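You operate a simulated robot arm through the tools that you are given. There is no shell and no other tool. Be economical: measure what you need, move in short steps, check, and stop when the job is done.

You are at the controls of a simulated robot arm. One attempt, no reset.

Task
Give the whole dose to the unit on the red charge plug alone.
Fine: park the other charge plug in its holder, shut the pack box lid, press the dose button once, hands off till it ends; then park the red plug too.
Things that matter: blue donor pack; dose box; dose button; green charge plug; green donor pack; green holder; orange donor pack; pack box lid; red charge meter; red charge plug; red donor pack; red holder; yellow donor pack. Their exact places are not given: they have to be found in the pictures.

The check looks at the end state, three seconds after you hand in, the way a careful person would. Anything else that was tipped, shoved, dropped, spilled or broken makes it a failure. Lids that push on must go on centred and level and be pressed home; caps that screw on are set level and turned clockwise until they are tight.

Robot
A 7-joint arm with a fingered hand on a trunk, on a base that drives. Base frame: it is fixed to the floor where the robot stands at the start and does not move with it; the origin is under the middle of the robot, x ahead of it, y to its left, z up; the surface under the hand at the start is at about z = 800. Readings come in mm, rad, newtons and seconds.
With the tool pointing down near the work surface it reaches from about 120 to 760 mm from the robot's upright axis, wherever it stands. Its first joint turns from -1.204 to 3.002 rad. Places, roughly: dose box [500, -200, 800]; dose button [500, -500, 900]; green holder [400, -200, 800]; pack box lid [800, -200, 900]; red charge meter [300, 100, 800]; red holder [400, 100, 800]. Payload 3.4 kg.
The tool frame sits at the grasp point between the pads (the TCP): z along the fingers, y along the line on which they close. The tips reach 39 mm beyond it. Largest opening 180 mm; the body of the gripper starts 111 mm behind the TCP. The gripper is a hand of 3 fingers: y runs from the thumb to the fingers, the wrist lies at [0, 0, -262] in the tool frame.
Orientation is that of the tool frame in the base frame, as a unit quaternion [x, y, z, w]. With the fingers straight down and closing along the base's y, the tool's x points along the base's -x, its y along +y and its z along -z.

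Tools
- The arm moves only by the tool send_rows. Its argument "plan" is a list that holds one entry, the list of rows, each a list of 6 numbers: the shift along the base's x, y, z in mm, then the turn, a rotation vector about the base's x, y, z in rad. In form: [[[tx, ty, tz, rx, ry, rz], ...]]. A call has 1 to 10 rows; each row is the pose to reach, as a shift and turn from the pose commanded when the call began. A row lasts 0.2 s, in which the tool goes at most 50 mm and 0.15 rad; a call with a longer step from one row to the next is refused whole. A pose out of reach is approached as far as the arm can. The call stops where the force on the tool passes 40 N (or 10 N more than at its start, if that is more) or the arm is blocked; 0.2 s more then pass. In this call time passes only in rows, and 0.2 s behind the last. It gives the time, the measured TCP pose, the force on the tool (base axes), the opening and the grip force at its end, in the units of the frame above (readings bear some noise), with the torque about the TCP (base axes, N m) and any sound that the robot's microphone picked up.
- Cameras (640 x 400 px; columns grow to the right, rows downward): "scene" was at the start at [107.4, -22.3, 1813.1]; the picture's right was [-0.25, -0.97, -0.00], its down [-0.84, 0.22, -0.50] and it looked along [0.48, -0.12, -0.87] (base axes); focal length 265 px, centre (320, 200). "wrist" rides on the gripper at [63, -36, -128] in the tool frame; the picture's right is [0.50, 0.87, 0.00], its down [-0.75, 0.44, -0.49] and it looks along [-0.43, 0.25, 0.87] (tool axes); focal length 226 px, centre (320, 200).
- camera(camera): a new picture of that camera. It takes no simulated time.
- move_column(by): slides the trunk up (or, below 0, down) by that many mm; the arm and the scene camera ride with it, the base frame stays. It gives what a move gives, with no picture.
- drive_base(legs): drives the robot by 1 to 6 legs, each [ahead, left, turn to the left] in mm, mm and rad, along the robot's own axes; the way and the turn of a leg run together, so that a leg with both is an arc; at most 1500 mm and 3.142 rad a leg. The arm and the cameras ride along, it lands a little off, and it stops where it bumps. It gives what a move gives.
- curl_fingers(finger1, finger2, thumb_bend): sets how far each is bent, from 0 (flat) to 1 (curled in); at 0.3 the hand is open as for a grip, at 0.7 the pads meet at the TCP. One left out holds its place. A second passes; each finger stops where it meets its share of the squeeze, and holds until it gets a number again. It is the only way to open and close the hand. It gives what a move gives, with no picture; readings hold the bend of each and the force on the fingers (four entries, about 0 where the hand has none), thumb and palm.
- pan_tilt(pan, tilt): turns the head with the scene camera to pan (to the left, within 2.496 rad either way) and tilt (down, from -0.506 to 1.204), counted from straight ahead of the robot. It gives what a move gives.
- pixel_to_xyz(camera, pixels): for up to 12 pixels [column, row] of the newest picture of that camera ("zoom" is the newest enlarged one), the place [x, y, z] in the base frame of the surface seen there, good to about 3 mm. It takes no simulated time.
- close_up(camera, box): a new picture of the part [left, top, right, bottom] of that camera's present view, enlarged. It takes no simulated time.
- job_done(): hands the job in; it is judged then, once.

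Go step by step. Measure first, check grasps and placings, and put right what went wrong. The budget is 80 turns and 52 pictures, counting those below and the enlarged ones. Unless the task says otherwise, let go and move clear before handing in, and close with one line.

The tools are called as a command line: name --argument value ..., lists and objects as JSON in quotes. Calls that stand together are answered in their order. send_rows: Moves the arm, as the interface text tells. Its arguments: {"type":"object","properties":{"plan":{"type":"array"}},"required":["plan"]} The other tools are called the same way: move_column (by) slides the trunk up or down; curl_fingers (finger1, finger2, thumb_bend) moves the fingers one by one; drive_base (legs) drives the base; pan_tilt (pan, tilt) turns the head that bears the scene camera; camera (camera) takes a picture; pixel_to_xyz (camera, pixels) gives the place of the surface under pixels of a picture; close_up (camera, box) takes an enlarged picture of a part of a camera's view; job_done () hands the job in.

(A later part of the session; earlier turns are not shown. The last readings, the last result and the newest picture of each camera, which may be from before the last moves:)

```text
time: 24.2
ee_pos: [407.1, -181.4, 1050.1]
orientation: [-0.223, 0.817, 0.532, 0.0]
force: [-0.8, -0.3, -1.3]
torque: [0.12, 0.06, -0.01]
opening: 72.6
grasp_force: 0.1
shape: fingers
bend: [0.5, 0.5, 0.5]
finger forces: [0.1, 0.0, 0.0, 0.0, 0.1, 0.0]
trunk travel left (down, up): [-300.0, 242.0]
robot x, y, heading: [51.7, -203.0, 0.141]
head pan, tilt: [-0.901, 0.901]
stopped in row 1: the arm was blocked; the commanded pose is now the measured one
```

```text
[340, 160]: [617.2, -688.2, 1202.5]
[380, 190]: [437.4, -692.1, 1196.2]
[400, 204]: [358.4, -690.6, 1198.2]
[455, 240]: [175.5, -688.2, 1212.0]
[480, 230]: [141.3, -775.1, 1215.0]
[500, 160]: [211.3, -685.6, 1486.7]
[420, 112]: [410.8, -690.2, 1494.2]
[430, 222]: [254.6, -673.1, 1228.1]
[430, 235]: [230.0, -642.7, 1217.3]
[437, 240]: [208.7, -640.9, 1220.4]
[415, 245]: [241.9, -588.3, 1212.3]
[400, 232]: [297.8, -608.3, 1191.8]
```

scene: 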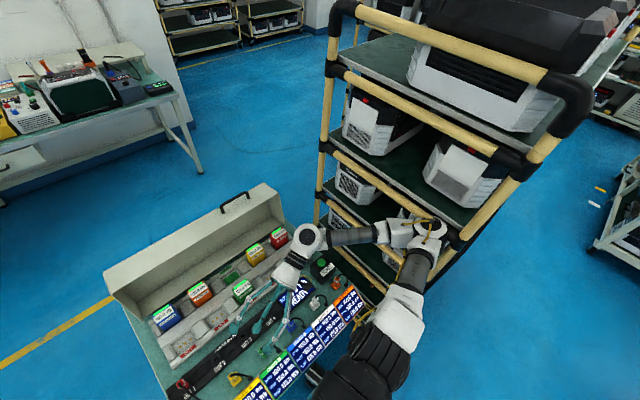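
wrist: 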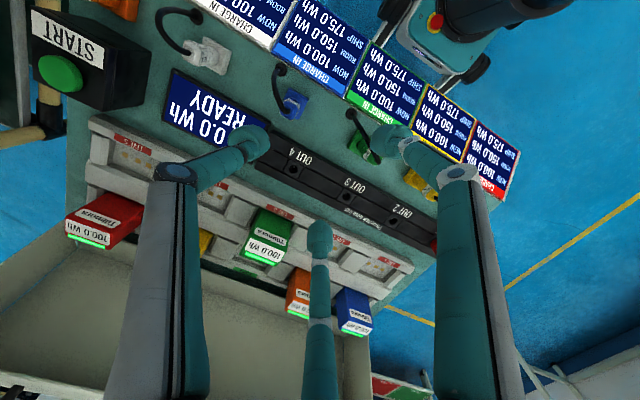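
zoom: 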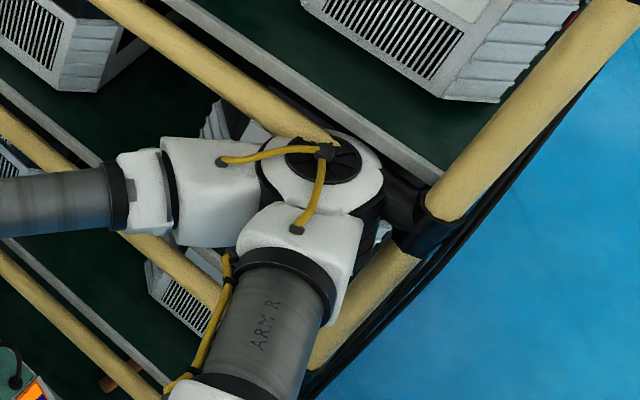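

The rail (y≈-690, z≈1200) and the elbow rim are wedged together. I'll back up slightly while moving left and turning left, which takes the elbow away from the rail.

drive_base --legs '[[-30, 30, 0.12]]'

```text
time: 24.9
ee_pos: [446.6, -191.1, 1080.3]
orientation: [-0.256, 0.795, 0.549, 0.038]
force: [-0.3, 0.6, 0.1]
torque: [-0.03, -0.07, -0.06]
opening: 72.8
grasp_force: 0.2
shape: fingers
bend: [0.5, 0.5, 0.5]
finger forces: [0.0, 0.0, 0.0, 0.0, 0.0, 0.1]
trunk travel left (down, up): [-300.0, 242.0]
robot x, y, heading: [68.6, -178.7, 0.201]
head pan, tilt: [-0.901, 0.901]
stopped in leg 1: the robot was blocked; the commanded pose is now the measured one
```

The rail appears to lie over the elbow's outer edge, so I'll lower the trunk a little to unwedge it, then look.

move_column --by -40

close_up --camera "scene" --box '[330, 150, 530, 290]'

```text
time: 25.3
ee_pos: [471.0, -216.1, 1069.2]
orientation: [-0.234, 0.772, 0.591, 0.031]
force: [-0.2, 0.6, 0.3]
torque: [-0.06, -0.05, -0.05]
opening: 72.5
grasp_force: 0.1
shape: fingers
bend: [0.5, 0.5, 0.5]
finger forces: [0.1, 0.1, 0.1, 0.0, 0.1, 0.0]
trunk travel left (down, up): [-298.0, 244.0]
robot x, y, heading: [74.1, -170.2, 0.213]
head pan, tilt: [-0.901, 0.901]
stopped: the arm was blocked; the commanded pose is now the measured one
```

```text
2.86 times, centred on (430, 220) of scene
```

zoom: 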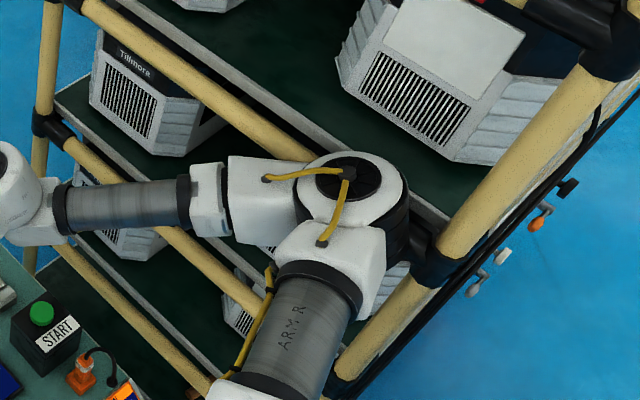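

Now the elbow covers the rail and cannot go down, so it rests on the rail. I'll go up instead.

move_column --by 60

```text
time: 25.6
ee_pos: [491.9, -243.8, 1069.5]
orientation: [-0.221, 0.746, 0.627, 0.036]
force: [-0.5, -0.4, -0.4]
torque: [-0.01, 0.0, -0.04]
opening: 72.8
grasp_force: 0.2
shape: fingers
bend: [0.5, 0.5, 0.5]
finger forces: [0.0, 0.1, 0.0, 0.0, 0.0, 0.0]
trunk travel left (down, up): [-300.0, 242.0]
robot x, y, heading: [70.4, -169.2, 0.21]
head pan, tilt: [-0.901, 0.901]
stopped: the arm was blocked; the commanded pose is now the measured one
```

It creeps but still reports contact. I'll continue left without turning.

drive_base --legs '[[0, 60, 0]]'

drive_base --legs '[[0, 60, 0]]'

```text
time: 26.3
ee_pos: [513.2, -301.2, 1058.9]
orientation: [-0.212, 0.709, 0.671, 0.046]
force: [0.1, -0.5, 0.2]
torque: [-0.02, 0.01, -0.01]
opening: 73.0
grasp_force: 0.0
shape: fingers
bend: [0.5, 0.5, 0.5]
finger forces: [0.0, 0.0, 0.0, 0.0, 0.0, 0.0]
trunk travel left (down, up): [-300.0, 242.0]
robot x, y, heading: [68.5, -155.1, 0.209]
head pan, tilt: [-0.901, 0.901]
stopped in leg 1: the robot was blocked; the commanded pose is now the measured one
```

```text
time: 27.0
ee_pos: [518.4, -349.9, 1049.1]
orientation: [-0.21, 0.689, 0.692, 0.05]
force: [-1.3, -0.3, 0.5]
torque: [-0.04, 0.0, 0.02]
opening: 72.9
grasp_force: 0.0
shape: fingers
bend: [0.5, 0.5, 0.5]
finger forces: [0.0, 0.0, 0.0, 0.0, 0.0, 0.0]
trunk travel left (down, up): [-300.0, 242.0]
robot x, y, heading: [71.0, -145.3, 0.219]
head pan, tilt: [-0.901, 0.901]
stopped in leg 1: the robot was blocked; the commanded pose is now the measured one
```

The hand is rotating horizontally, so something holds the forearm. I'll look again.

camera --camera "scene"

```text
16 pictures are left
```

scene: 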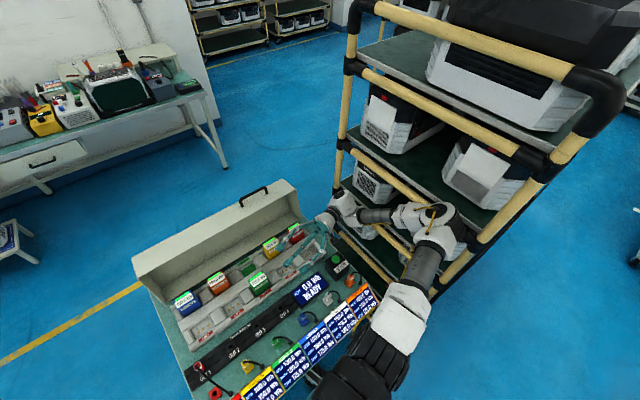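

The elbow is at (437,215) and the wrist at (345,205). I'll measure whether they lie inside the rail line (y=-690).

pixel_to_xyz --camera "scene" --pixels '[[437, 212], [425, 222], [440, 235], [450, 220], [410, 216], [375, 217], [345, 205], [335, 215], [375, 165], [400, 188], [462, 235], [330, 225]]'

close_up --camera "scene" --box '[300, 150, 500, 290]'

```text
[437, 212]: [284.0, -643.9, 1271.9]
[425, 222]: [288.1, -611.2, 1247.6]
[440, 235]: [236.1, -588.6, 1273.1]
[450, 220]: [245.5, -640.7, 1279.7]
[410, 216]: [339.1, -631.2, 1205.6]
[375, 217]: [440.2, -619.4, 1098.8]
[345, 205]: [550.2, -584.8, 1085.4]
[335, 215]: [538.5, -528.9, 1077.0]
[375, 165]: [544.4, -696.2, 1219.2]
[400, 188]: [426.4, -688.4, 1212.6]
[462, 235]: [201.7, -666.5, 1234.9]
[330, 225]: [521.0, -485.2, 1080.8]
```

```text
2.86 times, centred on (400, 220) of scene
```

zoom: 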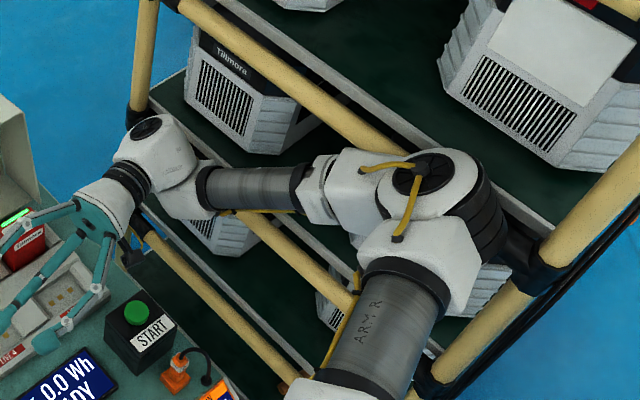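

The elbow (z≈1275) just leans on the corner post and isn't inside; the arm is folded with the hand pointing sideways. I'll rotate the hand back to pointing down, which brings the wrist away from the rack.

send_rows --plan '[[[5, 5, 5, -0.14, -0.03, 0], [10, 10, 10, -0.28, -0.06, 0], [15, 20, 20, -0.42, -0.09, 0], [20, 30, 30, -0.56, -0.12, 0], [20, 40, 40, -0.7, -0.16, 0], [20, 50, 50, -0.84, -0.19, 0], [20, 60, 60, -0.98, -0.22, 0], [20, 70, 60, -1.12, -0.25, 0], [20, 80, 60, -1.26, -0.28, 0], [20, 90, 60, -1.4, -0.31, 0]]]'

```text
time: 28.0
ee_pos: [535.8, -326.9, 1058.7]
orientation: [-0.243, 0.794, 0.556, 0.041]
force: [0.5, 0.8, -0.2]
torque: [-0.01, -0.01, -0.01]
opening: 72.7
grasp_force: 0.1
shape: fingers
bend: [0.5, 0.5, 0.5]
finger forces: [0.0, 0.0, 0.0, 0.0, 0.1, 0.1]
trunk travel left (down, up): [-300.0, 242.0]
robot x, y, heading: [70.0, -146.5, 0.211]
head pan, tilt: [-0.901, 0.901]
stopped in row 4: the arm was blocked; the commanded pose is now the measured one
```

It rotated by about 0.35 rad before stopping. I'll continue, drawing the hand forward-left as well.

send_rows --plan '[[[10, 10, 5, -0.12, -0.03, 0], [20, 25, 10, -0.24, -0.06, 0], [35, 40, 20, -0.36, -0.09, 0], [50, 60, 30, -0.48, -0.12, 0], [65, 80, 40, -0.6, -0.14, 0], [80, 100, 50, -0.72, -0.16, 0], [90, 120, 60, -0.84, -0.19, 0], [100, 140, 60, -0.96, -0.21, 0]]]'

drive_base --legs '[[0, 60, 0]]'

```text
time: 29.8
ee_pos: [641.9, -208.7, 1109.3]
orientation: [-0.287, 0.952, 0.105, 0.0]
force: [-0.2, 0.2, 0.3]
torque: [0.03, 0.0, 0.01]
opening: 72.9
grasp_force: 0.2
shape: fingers
bend: [0.5, 0.5, 0.5]
finger forces: [0.0, 0.0, 0.0, 0.0, 0.0, 0.1]
trunk travel left (down, up): [-300.0, 242.0]
robot x, y, heading: [68.1, -147.6, 0.213]
head pan, tilt: [-0.901, 0.901]
```

```text
time: 30.8
ee_pos: [629.9, -157.6, 1109.3]
orientation: [-0.288, 0.952, 0.108, 0.002]
force: [0.9, -0.6, -0.3]
torque: [0.09, 0.03, -0.02]
opening: 72.9
grasp_force: 0.1
shape: fingers
bend: [0.5, 0.5, 0.5]
finger forces: [0.1, 0.0, 0.1, 0.0, 0.0, 0.0]
trunk travel left (down, up): [-300.0, 242.0]
robot x, y, heading: [54.0, -92.1, 0.213]
head pan, tilt: [-0.901, 0.901]
```

Free again: robot at (54,-92). I'll look at the bench and rack to confirm nothing was disturbed.

pan_tilt --pan -0.55 --tilt 0.9

camera --camera "scene"

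```text
time: 31.6
ee_pos: [625.7, -154.2, 1112.2]
orientation: [-0.287, 0.952, 0.106, 0.004]
force: [0.0, -0.6, 1.3]
torque: [0.04, 0.04, -0.02]
opening: 72.8
grasp_force: 0.1
shape: fingers
bend: [0.5, 0.5, 0.5]
finger forces: [0.0, 0.0, 0.0, 0.0, 0.0, 0.0]
trunk travel left (down, up): [-300.0, 242.0]
robot x, y, heading: [59.1, -93.2, 0.214]
head pan, tilt: [-0.55, 0.901]
```

```text
14 pictures are left
```

scene: 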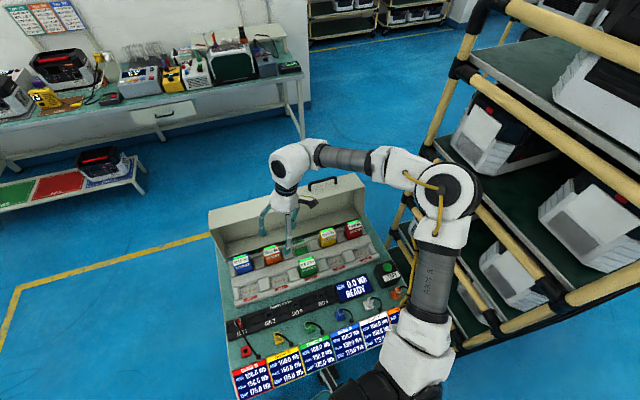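

Everything still stands as before. Now I'll raise the hand and yaw it so the thumb faces +x for straddling the handle bar.

send_rows --plan '[[[0, 0, 15, 0, 0, 0.14], [0, -10, 30, 0, 0, 0.28], [0, -20, 45, 0, 0, 0.42], [0, -30, 60, 0, 0, 0.56], [0, -40, 70, 0, 0, 0.7], [0, -50, 70, 0, 0, 0.84], [0, -50, 70, 0, 0, 0.98]]]'

send_rows --plan '[[[20, -20, 0, -0.01, -0.1, 0], [40, -40, 0, -0.02, -0.2, 0], [60, -65, 0, -0.03, -0.3, 0], [80, -90, 0, -0.05, -0.4, 0], [105, -110, 0, -0.06, -0.5, 0], [130, -130, 0, -0.07, -0.6, 0], [150, -146, -20, -0.07, -0.65, 0], [150, -146, -30, -0.07, -0.65, 0]]]'

camera --camera "wrist"

close_up --camera "scene" --box '[200, 120, 440, 300]'

```text
time: 33.2
ee_pos: [625.3, -200.8, 1181.9]
orientation: [-0.702, 0.704, 0.094, -0.045]
force: [-0.6, -1.6, 0.2]
torque: [0.03, 0.03, 0.0]
opening: 72.9
grasp_force: 0.0
shape: fingers
bend: [0.5, 0.5, 0.5]
finger forces: [0.1, 0.0, 0.0, 0.0, 0.0, 0.0]
trunk travel left (down, up): [-300.0, 242.0]
robot x, y, heading: [58.8, -94.7, 0.211]
head pan, tilt: [-0.55, 0.901]
```

```text
time: 35.0
ee_pos: [773.7, -342.5, 1153.9]
orientation: [0.693, -0.685, 0.161, -0.157]
force: [-1.2, 0.1, 0.0]
torque: [-0.02, 0.02, -0.01]
opening: 72.8
grasp_force: 0.1
shape: fingers
bend: [0.5, 0.5, 0.5]
finger forces: [0.1, 0.0, 0.0, 0.1, 0.0, 0.0]
trunk travel left (down, up): [-300.0, 242.0]
robot x, y, heading: [56.6, -90.9, 0.213]
head pan, tilt: [-0.55, 0.901]
```

```text
13 pictures are left
```

wrist: 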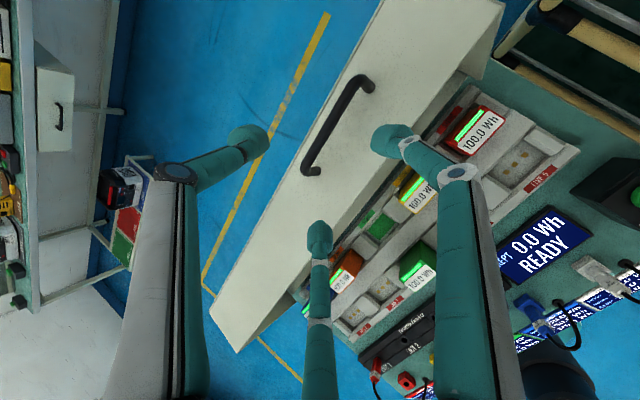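

```text
2.22 times, centred on (320, 210) of scene
```

zoom: 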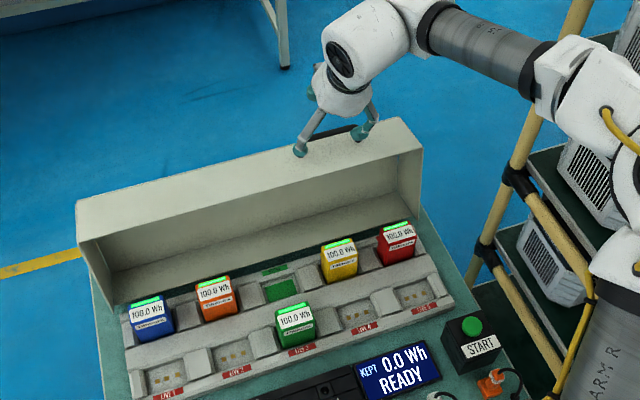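

The wrist view shows the handle from (368,80) to (310,170) between thumb and fingers. I'll measure it.

pixel_to_xyz --camera "wrist" --pixels '[[362, 78], [345, 100], [333, 120], [322, 140], [312, 158], [308, 170], [300, 185], [370, 150]]'

```text
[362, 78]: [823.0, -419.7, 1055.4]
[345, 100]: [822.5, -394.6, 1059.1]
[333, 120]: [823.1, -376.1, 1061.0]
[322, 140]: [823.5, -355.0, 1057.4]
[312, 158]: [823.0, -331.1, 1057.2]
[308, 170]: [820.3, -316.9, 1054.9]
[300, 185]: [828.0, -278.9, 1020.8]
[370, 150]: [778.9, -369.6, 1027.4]
```

Bar is at x≈823, z≈1052, centre y≈-365. I'll move in along the tool axis.

send_rows --plan '[[[2, -20, 0, 0, 0, 0], [14, -20, -27, 0, 0, 0], [26, -20, -52, 0, 0, 0], [39, -20, -77, 0, 0, 0], [39, -20, -77, 0, 0, 0]]]'

curl_fingers --finger1 0.7 --finger2 0.7 --thumb_bend 0.7

close_up --camera "wrist" --box '[200, 60, 440, 260]'

```text
time: 36.2
ee_pos: [813.1, -362.1, 1077.4]
orientation: [0.692, -0.686, 0.162, -0.159]
force: [0.7, -0.7, 9.2]
torque: [0.02, 0.0, -0.02]
opening: 70.1
grasp_force: 4.5
shape: fingers
bend: [0.51, 0.51, 0.5]
finger forces: [4.2, 4.9, 0.0, 0.0, 0.1, 0.0]
trunk travel left (down, up): [-300.0, 242.0]
robot x, y, heading: [55.6, -93.8, 0.211]
head pan, tilt: [-0.55, 0.901]
```

```text
time: 37.2
ee_pos: [813.6, -362.4, 1073.3]
orientation: [0.692, -0.686, 0.159, -0.157]
force: [1.3, -0.3, -5.0]
torque: [-0.01, 0.06, 0.02]
opening: 0.5
grasp_force: 1.9
shape: fingers
bend: [0.69, 0.69, 0.69]
finger forces: [1.3, 1.2, 0.1, 0.1, 2.4, 0.1]
trunk travel left (down, up): [-300.0, 242.0]
robot x, y, heading: [57.8, -91.4, 0.215]
head pan, tilt: [-0.55, 0.901]
```

```text
2.00 times, centred on (320, 160) of wrist
```

zoom: 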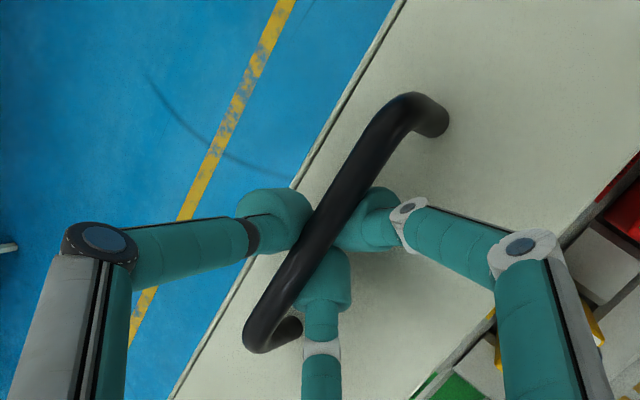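

The digits cage the bar. I'll pull it along the hinge arc in a first part and watch the force.

send_rows --plan '[[[-9, 0, 2.5, 0, 0, 0], [-18.5, 0, 4.7, 0, 0, 0], [-34, 0, 7.5, 0, 0, 0], [-50, 0, 9, 0, 0, 0], [-74, 0, 9.6, 0, 0, 0], [-97, 0, 7.5, 0, 0, 0]]]'

```text
time: 38.6
ee_pos: [715.4, -360.9, 1084.0]
orientation: [0.693, -0.685, 0.16, -0.158]
force: [0.4, 0.3, 1.3]
torque: [0.03, -0.02, -0.01]
opening: 0.0
grasp_force: 1.0
shape: fingers
bend: [0.7, 0.7, 0.69]
finger forces: [0.5, 0.0, 0.0, 0.0, 1.0, 0.1]
trunk travel left (down, up): [-300.0, 242.0]
robot x, y, heading: [58.3, -90.0, 0.211]
head pan, tilt: [-0.55, 0.901]
```

Force is nearly zero, so I'll check whether the bar is still held.

close_up --camera "scene" --box '[200, 120, 440, 300]'

```text
2.22 times, centred on (320, 210) of scene
```

zoom: 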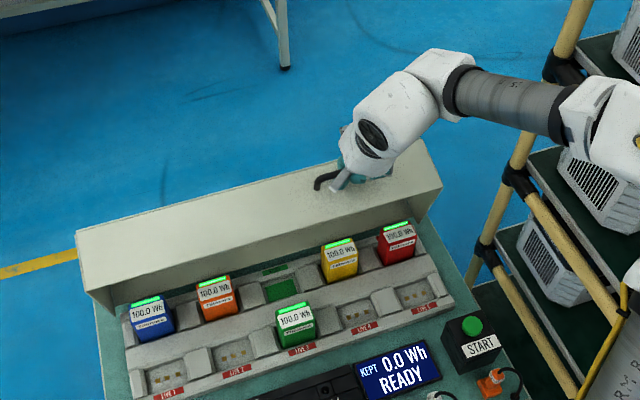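

The lid follows with the handle. I'll continue the arc downward.

send_rows --plan '[[[-15, 0, -3, 0, 0, 0], [-31, 0, -6.6, 0, 0, 0], [-46, 0, -12, 0, 0, 0], [-61, 0, -17.5, 0, 0, 0], [-75, 0, -25, 0, 0, 0], [-89, 0, -32, 0, 0, 0], [-102, 0, -41, 0, 0, 0], [-115, 0, -51, 0, 0, 0], [-126, 0, -62, 0, 0, 0], [-137, 0, -73, 0, 0, 0]]]'

```text
time: 40.8
ee_pos: [577.1, -361.5, 1010.6]
orientation: [0.692, -0.686, 0.16, -0.158]
force: [-1.9, 0.5, -1.2]
torque: [0.02, 0.03, 0.02]
opening: 0.1
grasp_force: 0.4
shape: fingers
bend: [0.7, 0.7, 0.7]
finger forces: [1.2, 0.9, 0.0, 0.0, 0.0, 0.0]
trunk travel left (down, up): [-300.0, 242.0]
robot x, y, heading: [58.5, -88.5, 0.21]
head pan, tilt: [-0.55, 0.901]
```

close_up --camera "scene" --box '[200, 120, 440, 300]'

```text
2.22 times, centred on (320, 210) of scene
```

zoom: 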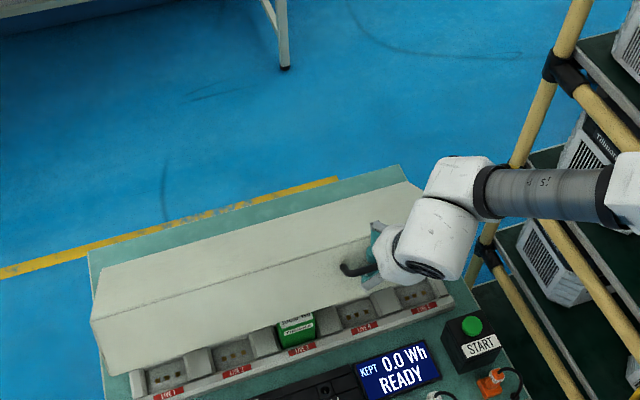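

The lid comes down well. Before continuing I'll check the elbow's distance from the rack.

pixel_to_xyz --camera "zoom" --pixels '[[620, 175], [635, 165], [635, 205], [540, 190], [350, 262], [97, 330], [250, 305]]'

```text
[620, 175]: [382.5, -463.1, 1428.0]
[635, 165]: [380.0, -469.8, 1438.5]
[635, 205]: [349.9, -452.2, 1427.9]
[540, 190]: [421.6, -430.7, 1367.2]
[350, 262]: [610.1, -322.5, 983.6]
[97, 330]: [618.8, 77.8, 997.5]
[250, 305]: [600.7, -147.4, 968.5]
```

The elbow is near y≈-470 with plenty of room. I'll finish closing with small rows.

send_rows --plan '[[[-10, 0, -12, 0, 0, 0], [-20, 0, -25, 0, 0, 0], [-26, 0, -35, 0, 0, 0], [-32, 0, -45, 0, 0, 0], [-37, 0, -56, 0, 0, 0], [-42, 0, -67, 0, 0, 0], [-45, 0, -76, 0, 0, 0], [-48, 0, -85, 0, 0, 0], [-50, 0, -92, 0, 0, 0], [-52, 0, -97, 0, 0, 0]]]'

close_up --camera "scene" --box '[200, 150, 440, 330]'

```text
time: 43.0
ee_pos: [524.4, -362.2, 914.5]
orientation: [0.693, -0.685, 0.16, -0.159]
force: [-11.8, 0.4, 1.0]
torque: [0.03, 0.13, 0.03]
opening: 0.0
grasp_force: 5.9
shape: fingers
bend: [0.69, 0.69, 0.72]
finger forces: [3.7, 3.5, 0.0, 0.0, 4.7, 0.1]
trunk travel left (down, up): [-300.0, 242.0]
robot x, y, heading: [56.2, -91.6, 0.215]
head pan, tilt: [-0.55, 0.901]
```

```text
2.22 times, centred on (320, 240) of scene
```

zoom: 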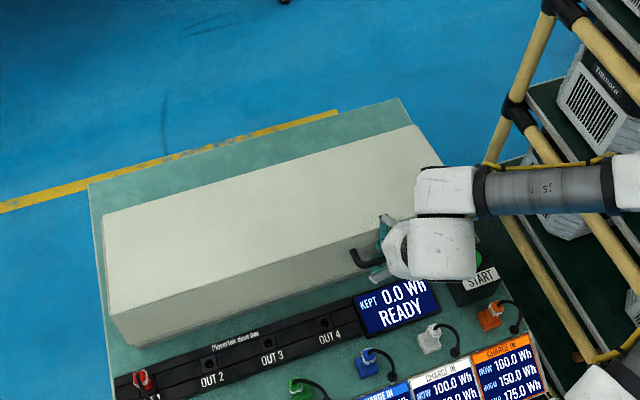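

The lid looks nearly closed; I'll measure its level.

pixel_to_xyz --camera "zoom" --pixels '[[115, 225], [410, 135], [120, 308], [250, 270], [350, 235], [250, 185], [125, 335], [250, 310], [135, 345], [390, 150], [380, 205]]'

```text
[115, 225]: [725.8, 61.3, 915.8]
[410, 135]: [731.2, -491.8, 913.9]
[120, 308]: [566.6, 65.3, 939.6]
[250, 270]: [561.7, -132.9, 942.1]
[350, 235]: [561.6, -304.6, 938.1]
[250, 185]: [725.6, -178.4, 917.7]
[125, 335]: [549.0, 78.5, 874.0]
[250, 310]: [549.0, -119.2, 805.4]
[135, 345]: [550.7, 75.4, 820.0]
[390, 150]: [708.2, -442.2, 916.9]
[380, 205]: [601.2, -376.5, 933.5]
```

The front is still about 24 mm high. I'll go down the rest with a little more -x to relieve the side force.

send_rows --plan '[[[-4, 0, -5, 0, 0, 0], [-7, 0, -11, 0, 0, 0], [-9, 0, -17, 0, 0, 0], [-10, 0, -23, 0, 0, 0], [-10, 0, -28, 0, 0, 0], [-10, 0, -31, 0, 0, 0]]]'

```text
time: 44.4
ee_pos: [513.3, -362.8, 882.9]
orientation: [0.692, -0.686, 0.16, -0.158]
force: [-17.4, -0.9, 4.8]
torque: [0.03, -0.8, -0.05]
opening: 0.0
grasp_force: 11.8
shape: fingers
bend: [0.69, 0.69, 0.72]
finger forces: [2.7, 2.7, 0.1, 0.0, 17.9, 0.1]
trunk travel left (down, up): [-300.0, 242.0]
robot x, y, heading: [56.5, -91.6, 0.216]
head pan, tilt: [-0.55, 0.901]
```

The thumb is wedged lightly between bar and wall. I'll open the fingers and ease the thumb, then lift straight up.

curl_fingers --finger1 0.5 --finger2 0.5 --thumb_bend 0.67

close_up --camera "wrist" --box '[160, 60, 480, 260]'

```text
time: 45.4
ee_pos: [514.0, -361.5, 883.6]
orientation: [0.692, -0.686, 0.16, -0.158]
force: [-19.6, 1.0, 3.3]
torque: [0.0, -0.74, -0.01]
opening: 37.0
grasp_force: 10.3
shape: fingers
bend: [0.5, 0.5, 0.71]
finger forces: [0.0, 0.1, 0.0, 0.1, 20.0, 0.0]
trunk travel left (down, up): [-300.0, 242.0]
robot x, y, heading: [59.9, -90.3, 0.213]
head pan, tilt: [-0.55, 0.901]
```

```text
2.00 times, centred on (320, 160) of wrist
```

zoom: 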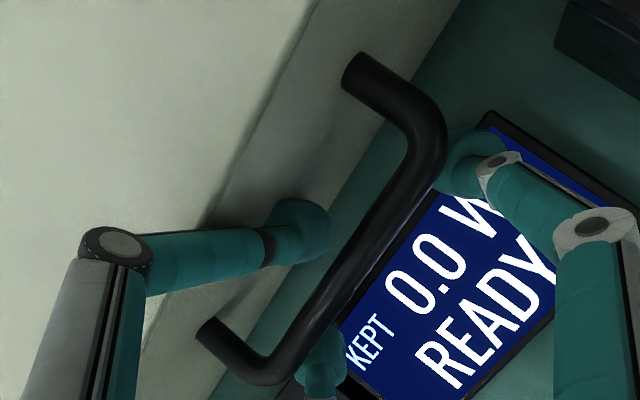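

The thumb tip presses the wall in the gap. I'll shift -x a few mm and rise straight up.

send_rows --plan '[[[-4, 0, 1, 0, 0, 0], [-6, 0, 8, 0, 0, 0], [-6, 0, 20, 0, 0, 0], [-6, 0, 35, 0, 0, 0], [-6, 0, 55, 0, 0, 0], [-6, 0, 80, 0, 0, 0], [-6, 0, 110, 0, 0, 0], [-6, 0, 140, 0, 0, 0]]]'

close_up --camera "scene" --box '[200, 150, 440, 330]'

pixel_to_xyz --camera "zoom" --pixels '[[115, 225], [400, 140], [120, 312], [250, 272], [330, 248], [250, 190], [130, 330]]'

```text
time: 47.2
ee_pos: [519.9, -357.6, 1017.6]
orientation: [0.695, -0.685, 0.157, -0.155]
force: [-0.6, 0.7, 0.5]
torque: [-0.04, 0.01, -0.02]
opening: 43.4
grasp_force: 0.1
shape: fingers
bend: [0.5, 0.5, 0.67]
finger forces: [0.1, 0.0, 0.0, 0.0, 0.0, 0.0]
trunk travel left (down, up): [-300.0, 242.0]
robot x, y, heading: [60.0, -92.1, 0.216]
head pan, tilt: [-0.55, 0.901]
```

```text
2.22 times, centred on (320, 240) of scene
```

zoom: 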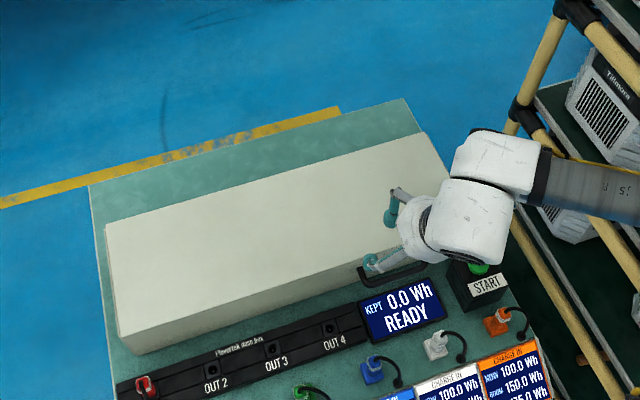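

```text
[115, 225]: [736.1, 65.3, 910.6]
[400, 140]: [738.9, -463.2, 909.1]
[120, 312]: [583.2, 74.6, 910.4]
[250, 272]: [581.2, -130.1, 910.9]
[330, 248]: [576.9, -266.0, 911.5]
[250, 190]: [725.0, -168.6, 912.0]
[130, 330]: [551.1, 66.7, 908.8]
```

The lid is shut and level (z≈911 all over). I'll move the base left for elbow room, close the hand to a fist for pressing, and turn the hand upright.

drive_base --legs '[[0, 100, 0]]'

curl_fingers --finger1 0.72 --finger2 0.72 --thumb_bend 0.72

send_rows --plan '[[[0, 0, 15, 0, 0.11, 0], [0, -10, 25, 0, 0.22, 0], [0, -20, 25, 0, 0.34, 0], [0, -30, 25, 0, 0.45, 0]]]'

```text
time: 47.9
ee_pos: [505.1, -346.5, 1026.3]
orientation: [0.695, -0.682, 0.163, -0.16]
force: [-0.6, -0.6, -0.6]
torque: [0.07, -0.01, 0.09]
opening: 43.4
grasp_force: 0.1
shape: fingers
bend: [0.5, 0.5, 0.67]
finger forces: [0.0, 0.1, 0.0, 0.1, 0.1, 0.1]
trunk travel left (down, up): [-300.0, 242.0]
robot x, y, heading: [59.1, -92.2, 0.22]
head pan, tilt: [-0.55, 0.901]
stopped in leg 1: the robot was blocked; the commanded pose is now the measured one
```

```text
time: 48.9
ee_pos: [504.5, -347.5, 1027.6]
orientation: [0.694, -0.683, 0.164, -0.159]
force: [-0.6, -0.4, -0.3]
torque: [-0.04, 0.0, 0.0]
opening: 0.0
grasp_force: 0.0
shape: fingers
bend: [0.71, 0.71, 0.71]
finger forces: [0.1, 0.0, 0.0, 0.0, 0.0, 0.1]
trunk travel left (down, up): [-300.0, 242.0]
robot x, y, heading: [56.2, -93.6, 0.216]
head pan, tilt: [-0.55, 0.901]
```

```text
time: 49.9
ee_pos: [497.3, -374.9, 1057.2]
orientation: [0.712, -0.702, 0.007, -0.004]
force: [-0.1, -0.2, -0.2]
torque: [0.01, 0.02, 0.01]
opening: 0.1
grasp_force: 0.0
shape: fingers
bend: [0.71, 0.71, 0.71]
finger forces: [0.1, 0.0, 0.1, 0.0, 0.0, 0.0]
trunk travel left (down, up): [-300.0, 242.0]
robot x, y, heading: [60.0, -89.0, 0.219]
head pan, tilt: [-0.55, 0.901]
```

The base was blocked again, so I need to see the elbow.

pan_tilt --pan -0.95 --tilt 0.9

camera --camera "scene"

```text
time: 50.8
ee_pos: [497.3, -378.3, 1056.5]
orientation: [0.713, -0.701, 0.007, -0.006]
force: [-0.1, 0.9, 0.2]
torque: [-0.01, 0.0, 0.01]
opening: 0.3
grasp_force: 0.0
shape: fingers
bend: [0.71, 0.71, 0.71]
finger forces: [0.0, 0.0, 0.1, 0.0, 0.0, 0.0]
trunk travel left (down, up): [-300.0, 242.0]
robot x, y, heading: [59.3, -88.5, 0.219]
head pan, tilt: [-0.949, 0.901]
```

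```text
5 pictures are left
```

scene: 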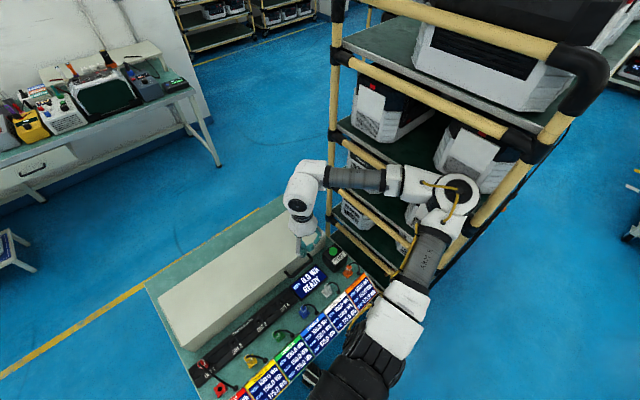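

The elbow at (455,200) is at the rails again. I'll measure it against the rails.

pixel_to_xyz --camera "scene" --pixels '[[455, 195], [440, 185], [470, 195], [440, 215], [400, 180], [370, 180], [380, 80], [460, 115], [390, 215], [360, 150], [305, 170]]'

```text
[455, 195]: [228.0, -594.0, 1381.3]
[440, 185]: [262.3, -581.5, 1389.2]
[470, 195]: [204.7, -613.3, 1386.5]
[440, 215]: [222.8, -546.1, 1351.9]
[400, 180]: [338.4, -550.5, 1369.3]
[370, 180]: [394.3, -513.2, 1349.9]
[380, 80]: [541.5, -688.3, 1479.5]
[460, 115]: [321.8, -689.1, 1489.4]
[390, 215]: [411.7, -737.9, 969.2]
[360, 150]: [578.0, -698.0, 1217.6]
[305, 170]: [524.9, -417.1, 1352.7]
```

The elbow's outer edge is ~30 mm clear of the rails now. I'll back the base away diagonally to gain margin before reaching the button.

drive_base --legs '[[-60, 60, 0]]'

```text
time: 51.8
ee_pos: [435.9, -372.7, 1045.0]
orientation: [0.711, -0.703, -0.006, -0.016]
force: [0.0, -0.2, -0.1]
torque: [0.01, 0.0, 0.02]
opening: 0.0
grasp_force: 0.0
shape: fingers
bend: [0.71, 0.71, 0.71]
finger forces: [0.1, 0.0, 0.0, 0.0, 0.1, 0.0]
trunk travel left (down, up): [-300.0, 242.0]
robot x, y, heading: [-12.3, -54.2, 0.217]
head pan, tilt: [-0.949, 0.901]
```

The base is free at (-12,-54). Now I'll move above the button at (480,-495) and lower to just over it.

send_rows --plan '[[[10, -30, 0, 0, 0, 0], [20, -60, 0, 0, 0, 0], [32, -95, -15, 0, 0, 0], [44, -122, -40, 0, 0, 0], [44, -122, -75, 0, 0, 0], [44, -122, -100, 0, 0, 0], [44, -122, -100, 0, 0, 0]]]'

close_up --camera "wrist" --box '[160, 40, 480, 240]'

```text
time: 53.4
ee_pos: [473.8, -479.7, 949.2]
orientation: [0.711, -0.703, 0.0, -0.012]
force: [-0.1, 0.2, -1.1]
torque: [0.02, -0.01, 0.03]
opening: 0.1
grasp_force: 0.0
shape: fingers
bend: [0.71, 0.71, 0.71]
finger forces: [0.1, 0.1, 0.1, 0.1, 0.0, 0.0]
trunk travel left (down, up): [-300.0, 242.0]
robot x, y, heading: [-11.0, -57.0, 0.216]
head pan, tilt: [-0.949, 0.901]
```

```text
2.00 times, centred on (320, 140) of wrist
```

zoom: 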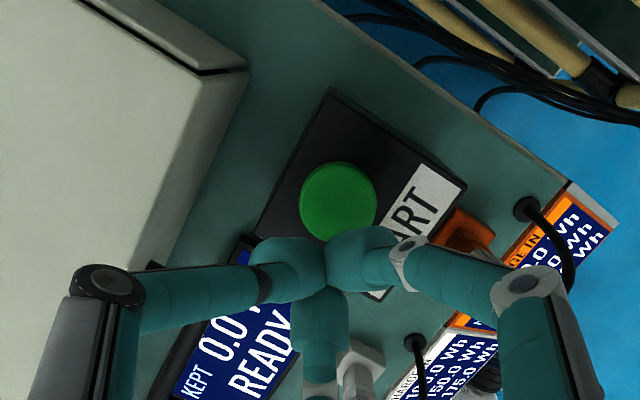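

The button is at zoom (340,197), just beyond the fingertips. I'll measure it.

pixel_to_xyz --camera "zoom" --pixels '[[340, 195], [310, 195], [368, 195], [338, 170], [325, 235], [290, 265], [350, 265]]'

```text
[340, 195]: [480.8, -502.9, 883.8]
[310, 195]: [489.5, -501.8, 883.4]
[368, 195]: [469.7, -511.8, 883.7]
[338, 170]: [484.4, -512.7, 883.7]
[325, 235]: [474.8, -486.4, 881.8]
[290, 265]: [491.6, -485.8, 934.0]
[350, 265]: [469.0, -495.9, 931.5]
```

Button centre is ≈(479.5,-500), top 884. I'll shift over it and press down in small rows.

send_rows --plan '[[[5, -10, 0, 0, 0, 0], [5.5, -19, 0, 0, 0, 0], [5.5, -19, -8, 0, 0, 0], [5.5, -19, -16, 0, 0, 0], [5.5, -19, -21, 0, 0, 0], [5.5, -19, -25, 0, 0, 0], [5.5, -19, -28, 0, 0, 0]]]'

```text
time: 55.0
ee_pos: [479.2, -493.3, 925.5]
orientation: [0.711, -0.703, 0.001, -0.01]
force: [-0.4, -0.7, 0.4]
torque: [0.0, 0.0, 0.0]
opening: 0.0
grasp_force: 0.1
shape: fingers
bend: [0.71, 0.71, 0.71]
finger forces: [0.0, 0.0, 0.1, 0.1, 0.0, 0.1]
trunk travel left (down, up): [-300.0, 242.0]
robot x, y, heading: [-11.3, -57.1, 0.219]
head pan, tilt: [-0.949, 0.901]
```

No contact yet at z 925. I'll go further in 2–3 mm rows.

send_rows --plan '[[[0, -3, -3, 0, 0, 0], [0, -3, -5, 0, 0, 0], [0, -3, -7, 0, 0, 0], [0, -3, -9, 0, 0, 0], [0, -3, -11, 0, 0, 0]]]'

```text
time: 56.2
ee_pos: [479.0, -491.9, 915.3]
orientation: [0.711, -0.703, 0.006, -0.01]
force: [-1.0, -0.7, 17.0]
torque: [0.01, 0.03, 0.01]
opening: 0.0
grasp_force: 9.9
shape: fingers
bend: [0.71, 0.71, 0.72]
finger forces: [9.9, 10.4, 0.0, 0.0, 0.0, 0.0]
trunk travel left (down, up): [-300.0, 242.0]
robot x, y, heading: [-9.5, -54.7, 0.217]
head pan, tilt: [-0.949, 0.901]
heard: click
```

A click: the button was pressed. I'll lift straight off and keep clear.

send_rows --plan '[[[0, 0, 10, 0, 0, 0], [0, 0, 40, 0, 0, 0], [0, 10, 80, 0, 0, 0], [0, 30, 120, 0, 0, 0], [0, 60, 140, 0, 0, 0], [0, 100, 140, 0, 0, 0], [-10, 140, 140, 0, 0, 0], [-20, 180, 140, 0, 0, 0], [-30, 220, 140, 0, 0, 0], [-30, 260, 140, 0, 0, 0]]]'

send_rows --plan '[[[0, 0, 0, 0, 0, -0.14], [0, 10, 0, 0, 0, -0.29], [0, 30, 0, 0, 0, -0.43], [0, 50, 0, 0, 0, -0.57], [0, 70, 0, 0, 0, -0.71], [0, 90, 0, 0, 0, -0.86], [0, 110, 0, 0, 0, -1.0], [0, 130, 0, 0, 0, -1.14], [0, 150, 0, 0, 0, -1.28], [0, 150, 0, 0, 0, -1.43]]]'

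pan_tilt --pan -0.45 --tilt 1.0

curl_fingers --finger1 0.5 --finger2 0.5 --thumb_bend 0.5

```text
time: 58.4
ee_pos: [448.9, -227.4, 1055.1]
orientation: [0.711, -0.703, 0.004, -0.009]
force: [-0.5, 0.4, 0.4]
torque: [0.01, 0.01, 0.0]
opening: 0.2
grasp_force: 0.0
shape: fingers
bend: [0.71, 0.71, 0.71]
finger forces: [0.0, 0.0, 0.0, 0.1, 0.1, 0.0]
trunk travel left (down, up): [-300.0, 242.0]
robot x, y, heading: [-9.6, -53.1, 0.212]
head pan, tilt: [-0.949, 0.901]
```

```text
time: 60.6
ee_pos: [447.9, -82.9, 1056.7]
orientation: [-0.076, 0.997, -0.01, 0.004]
force: [-0.2, 0.5, 0.5]
torque: [-0.01, -0.06, 0.01]
opening: 0.0
grasp_force: 0.1
shape: fingers
bend: [0.71, 0.71, 0.71]
finger forces: [0.0, 0.0, 0.0, 0.0, 0.1, 0.0]
trunk travel left (down, up): [-300.0, 242.0]
robot x, y, heading: [-12.6, -55.2, 0.215]
head pan, tilt: [-0.949, 0.901]
```

```text
time: 61.6
ee_pos: [448.6, -82.8, 1055.4]
orientation: [-0.077, 0.997, -0.009, 0.004]
force: [0.4, 0.1, -0.1]
torque: [0.01, -0.03, 0.01]
opening: 0.0
grasp_force: 0.1
shape: fingers
bend: [0.71, 0.71, 0.71]
finger forces: [0.0, 0.0, 0.1, 0.0, 0.0, 0.0]
trunk travel left (down, up): [-300.0, 242.0]
robot x, y, heading: [-11.9, -54.5, 0.217]
head pan, tilt: [-0.45, 1.0]
```

```text
time: 62.6
ee_pos: [448.1, -82.5, 1056.0]
orientation: [-0.076, 0.997, -0.01, 0.003]
force: [-0.3, -0.3, -0.1]
torque: [0.01, 0.0, 0.01]
opening: 72.2
grasp_force: 0.1
shape: fingers
bend: [0.5, 0.5, 0.5]
finger forces: [0.0, 0.0, 0.0, 0.0, 0.0, 0.1]
trunk travel left (down, up): [-300.0, 242.0]
robot x, y, heading: [-13.0, -56.4, 0.218]
head pan, tilt: [-0.45, 1.0]
```

About six seconds have passed since the click. I'll read the displays.

close_up --camera "scene" --box '[220, 190, 450, 335]'

```text
2.76 times, centred on (335, 262) of scene
```

zoom: 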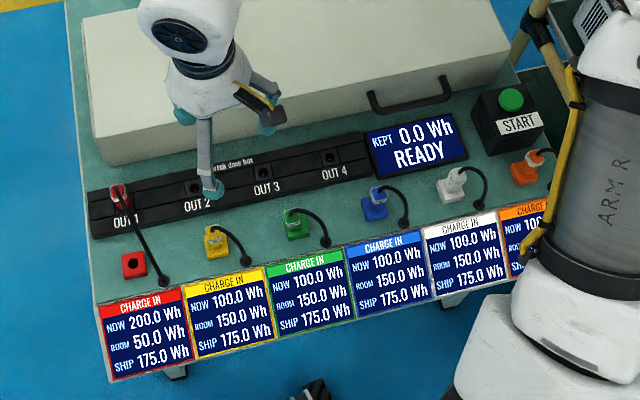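

The red meter reads 200.0 Wh and the box reads READY, so the whole dose went to red and it has ended. Now the red plug: I'll measure it and its holder.

pixel_to_xyz --camera "zoom" --pixels '[[115, 187], [122, 189], [119, 197], [121, 205], [123, 211], [131, 264], [124, 256], [141, 256], [132, 251], [330, 157], [262, 172], [292, 215]]'

```text
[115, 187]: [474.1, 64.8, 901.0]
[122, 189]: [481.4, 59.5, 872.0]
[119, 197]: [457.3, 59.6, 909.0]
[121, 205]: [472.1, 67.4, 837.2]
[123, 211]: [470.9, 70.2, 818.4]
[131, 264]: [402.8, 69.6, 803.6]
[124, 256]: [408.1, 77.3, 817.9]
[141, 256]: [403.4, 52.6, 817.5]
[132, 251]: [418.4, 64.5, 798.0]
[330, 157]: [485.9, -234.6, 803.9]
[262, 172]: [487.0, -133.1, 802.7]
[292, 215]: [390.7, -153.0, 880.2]
```

Socket-to-holder shift for red comes out as (-85, 0), as checked by green's (-85,-28). I'll pre-curl a bit tighter to stay clear of the lid wall and go above the red plug.

curl_fingers --finger1 0.54 --finger2 0.54 --thumb_bend 0.54

send_rows --plan '[[[5, 40, 0, 0.02, 0, 0.05], [15, 80, -5, 0.02, 0, 0.1], [25, 120, -10, 0.02, 0, 0.1], [31, 154.5, -20, 0.02, 0, 0.1], [31, 154.5, -50, 0.02, 0, 0.1], [31, 154.5, -80, 0.02, 0, 0.1], [31, 154.5, -80, 0.02, 0, 0.1]]]'

close_up --camera "wrist" --box '[200, 60, 440, 210]'

```text
time: 63.6
ee_pos: [449.4, -81.4, 1054.5]
orientation: [-0.077, 0.997, -0.01, 0.004]
force: [-0.1, -0.8, -0.7]
torque: [0.03, -0.03, 0.03]
opening: 57.4
grasp_force: 0.2
shape: fingers
bend: [0.54, 0.54, 0.54]
finger forces: [0.1, 0.1, 0.0, 0.0, 0.0, 0.0]
trunk travel left (down, up): [-300.0, 242.0]
robot x, y, heading: [-10.2, -54.5, 0.214]
head pan, tilt: [-0.45, 1.0]
```

```text
time: 65.2
ee_pos: [470.9, -2.1, 985.9]
orientation: [-0.126, 0.992, 0.002, 0.005]
force: [0.4, -0.4, 1.0]
torque: [0.04, -0.03, -0.03]
opening: 57.3
grasp_force: 0.0
shape: fingers
bend: [0.54, 0.54, 0.54]
finger forces: [0.0, 0.1, 0.1, 0.1, 0.0, 0.0]
out of reach, approached as far as the arm can: row 3, 4, 5, 6, 7
trunk travel left (down, up): [-300.0, 242.0]
robot x, y, heading: [-12.0, -53.7, 0.222]
head pan, tilt: [-0.45, 1.0]
```

```text
2.67 times, centred on (320, 135) of wrist
```

zoom: 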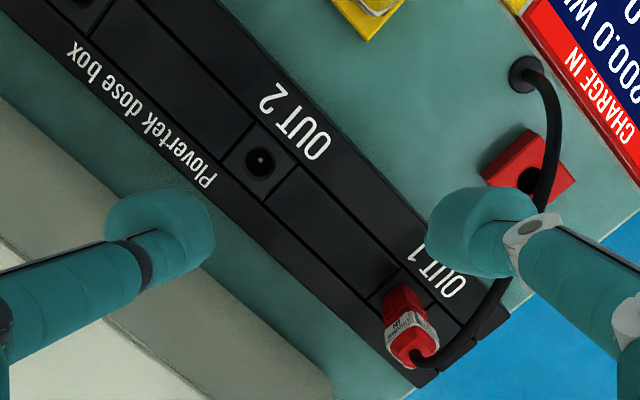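

The arm hits its limit at y≈-2, so I'll drive the base left about 80 mm, which carries the hand over the plug.

drive_base --legs '[[17, 75, 0]]'

```text
time: 66.2
ee_pos: [481.6, 34.4, 982.8]
orientation: [-0.124, 0.992, 0.018, 0.002]
force: [0.8, -1.8, 0.7]
torque: [0.13, 0.11, 0.01]
opening: 57.1
grasp_force: 0.1
shape: fingers
bend: [0.54, 0.54, 0.54]
finger forces: [0.0, 0.0, 0.0, 0.0, 0.0, 0.0]
trunk travel left (down, up): [-300.0, 242.0]
robot x, y, heading: [-9.1, 16.5, 0.216]
head pan, tilt: [-0.45, 1.0]
```

I'll measure the red plug in that last wrist picture and finish the lateral approach.

pixel_to_xyz --camera "zoom" --pixels '[[262, 160], [530, 180], [400, 295], [402, 310], [400, 330], [405, 352], [425, 325], [388, 320], [515, 150], [560, 180], [440, 360], [500, 290]]'

send_rows --plan '[[[0, 10, 0, -0.01, 0, 0], [-2, 22, 0, -0.02, 0, 0], [-2.5, 32, 0, -0.035, 0, 0], [-2.5, 37, 0, -0.035, 0, 0], [-2.5, 37, 0, -0.035, 0, 0]]]'

```text
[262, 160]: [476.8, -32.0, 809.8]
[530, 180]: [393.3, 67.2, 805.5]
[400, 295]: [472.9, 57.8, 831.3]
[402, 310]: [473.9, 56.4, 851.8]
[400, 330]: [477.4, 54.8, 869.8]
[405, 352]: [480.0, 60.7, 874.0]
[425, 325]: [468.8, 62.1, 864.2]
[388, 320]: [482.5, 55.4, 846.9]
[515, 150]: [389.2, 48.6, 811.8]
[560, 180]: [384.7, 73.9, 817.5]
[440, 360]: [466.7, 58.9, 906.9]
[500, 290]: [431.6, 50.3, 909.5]
```

```text
time: 67.6
ee_pos: [457.0, 86.7, 993.4]
orientation: [-0.129, 0.991, -0.022, 0.006]
force: [-0.1, 0.2, -0.2]
torque: [-0.03, -0.01, 0.03]
opening: 57.1
grasp_force: 0.1
shape: fingers
bend: [0.54, 0.54, 0.54]
finger forces: [0.0, 0.0, 0.0, 0.1, 0.0, 0.0]
out of reach, approached as far as the arm can: row 1, 2, 3, 4, 5
trunk travel left (down, up): [-300.0, 242.0]
robot x, y, heading: [-11.2, 21.3, 0.218]
head pan, tilt: [-0.45, 1.0]
stopped in row 5: the arm was blocked; the commanded pose is now the measured one
```

The arm ended at (457,87) with commands re-synced; the plug's axis is ≈(479,67). I'll retry the small shift.

send_rows --plan '[[[6, -5, 2, 0.01, 0, 0], [12, -10, 2, 0.03, 0, 0], [18, -15, 2, 0.04, 0, 0], [21.5, -18.5, 2, 0.04, 0, 0], [21.5, -18.5, 2, 0.04, 0, 0]]]'

```text
time: 68.8
ee_pos: [485.0, 46.7, 992.9]
orientation: [-0.125, 0.992, 0.006, 0.008]
force: [1.0, 0.7, 0.0]
torque: [0.03, 0.02, 0.0]
opening: 56.9
grasp_force: 0.0
shape: fingers
bend: [0.54, 0.54, 0.54]
finger forces: [0.0, 0.0, 0.0, 0.0, 0.1, 0.0]
out of reach, approached as far as the arm can: row 1
trunk travel left (down, up): [-300.0, 242.0]
robot x, y, heading: [-11.1, 15.6, 0.215]
head pan, tilt: [-0.45, 1.0]
```

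There's a joint limit in this direction. I'll shift the base another 60 mm left so the arm works further inside its range.

drive_base --legs '[[0, 60, 0]]'

send_rows --plan '[[[0, 0, 0, 0, 0, 0], [0, 0, 0, 0, 0, 0]]]'

```text
time: 69.8
ee_pos: [476.5, 83.3, 991.9]
orientation: [-0.123, 0.992, 0.015, 0.007]
force: [0.2, -0.1, 0.3]
torque: [0.02, 0.03, 0.02]
opening: 57.2
grasp_force: 0.1
shape: fingers
bend: [0.54, 0.54, 0.54]
finger forces: [0.0, 0.0, 0.0, 0.0, 0.0, 0.0]
trunk travel left (down, up): [-300.0, 242.0]
robot x, y, heading: [-21.4, 69.0, 0.219]
head pan, tilt: [-0.45, 1.0]
```

```text
time: 70.4
ee_pos: [468.5, 109.5, 994.8]
orientation: [-0.124, 0.992, 0.001, 0.01]
force: [-0.3, 0.2, -0.3]
torque: [-0.03, -0.01, 0.01]
opening: 57.1
grasp_force: 0.0
shape: fingers
bend: [0.54, 0.54, 0.54]
finger forces: [0.1, 0.0, 0.0, 0.0, 0.0, 0.1]
trunk travel left (down, up): [-300.0, 242.0]
robot x, y, heading: [-22.0, 74.2, 0.216]
head pan, tilt: [-0.45, 1.0]
```

The hand is now at (468.5,109.5). I'll step toward (478.5,68) and let it settle.

send_rows --plan '[[[5, -20, 0, 0, 0, 0], [10, -41, 0, 0, 0, 0], [10, -41, 0, 0, 0, 0], [10, -41, 0, 0, 0, 0], [10, -41, 0, 0, 0, 0]]]'

```text
time: 71.6
ee_pos: [482.2, 55.3, 995.1]
orientation: [-0.124, 0.992, 0.008, 0.009]
force: [-0.4, -0.1, -0.6]
torque: [0.01, 0.02, -0.01]
opening: 56.7
grasp_force: 0.0
shape: fingers
bend: [0.54, 0.54, 0.54]
finger forces: [0.1, 0.0, 0.0, 0.0, 0.0, 0.0]
trunk travel left (down, up): [-300.0, 242.0]
robot x, y, heading: [-22.7, 67.8, 0.22]
head pan, tilt: [-0.45, 1.0]
```

Now (482,55). A small correction again, with settling time.

send_rows --plan '[[[-2, 6, -5, -0.01, 0, 0], [-3.5, 12.5, -10, -0.015, 0, 0], [-3.5, 12.5, -20, -0.015, 0, 0], [-3.5, 12.5, -25, -0.015, 0, 0], [-3.5, 12.5, -25, -0.015, 0, 0]]]'

```text
time: 72.8
ee_pos: [474.1, 84.3, 972.2]
orientation: [-0.125, 0.992, -0.008, 0.009]
force: [-0.6, -0.4, -0.6]
torque: [-0.01, 0.01, -0.01]
opening: 57.1
grasp_force: 0.1
shape: fingers
bend: [0.54, 0.54, 0.54]
finger forces: [0.1, 0.0, 0.0, 0.1, 0.0, 0.1]
trunk travel left (down, up): [-300.0, 242.0]
robot x, y, heading: [-21.1, 70.3, 0.22]
head pan, tilt: [-0.45, 1.0]
```

It overshoots; I'll hold still to see where it settles.

send_rows --plan '[[[0, 0, 0, 0, 0, 0], [0, 0, 0, 0, 0, 0], [0, 0, 0, 0, 0, 0], [0, 0, 0, 0, 0, 0], [0, 0, 0, 0, 0, 0], [0, 0, 0, 0, 0, 0], [0, 0, 0, 0, 0, 0], [0, 0, 0, 0, 0, 0]]]'

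```text
time: 74.6
ee_pos: [476.9, 73.4, 970.6]
orientation: [-0.124, 0.992, -0.003, 0.009]
force: [0.6, -0.5, 0.1]
torque: [0.02, 0.0, 0.01]
opening: 57.0
grasp_force: 0.0
shape: fingers
bend: [0.54, 0.54, 0.54]
finger forces: [0.0, 0.1, 0.1, 0.0, 0.0, 0.1]
trunk travel left (down, up): [-300.0, 242.0]
robot x, y, heading: [-20.9, 66.6, 0.211]
head pan, tilt: [-0.45, 1.0]
```

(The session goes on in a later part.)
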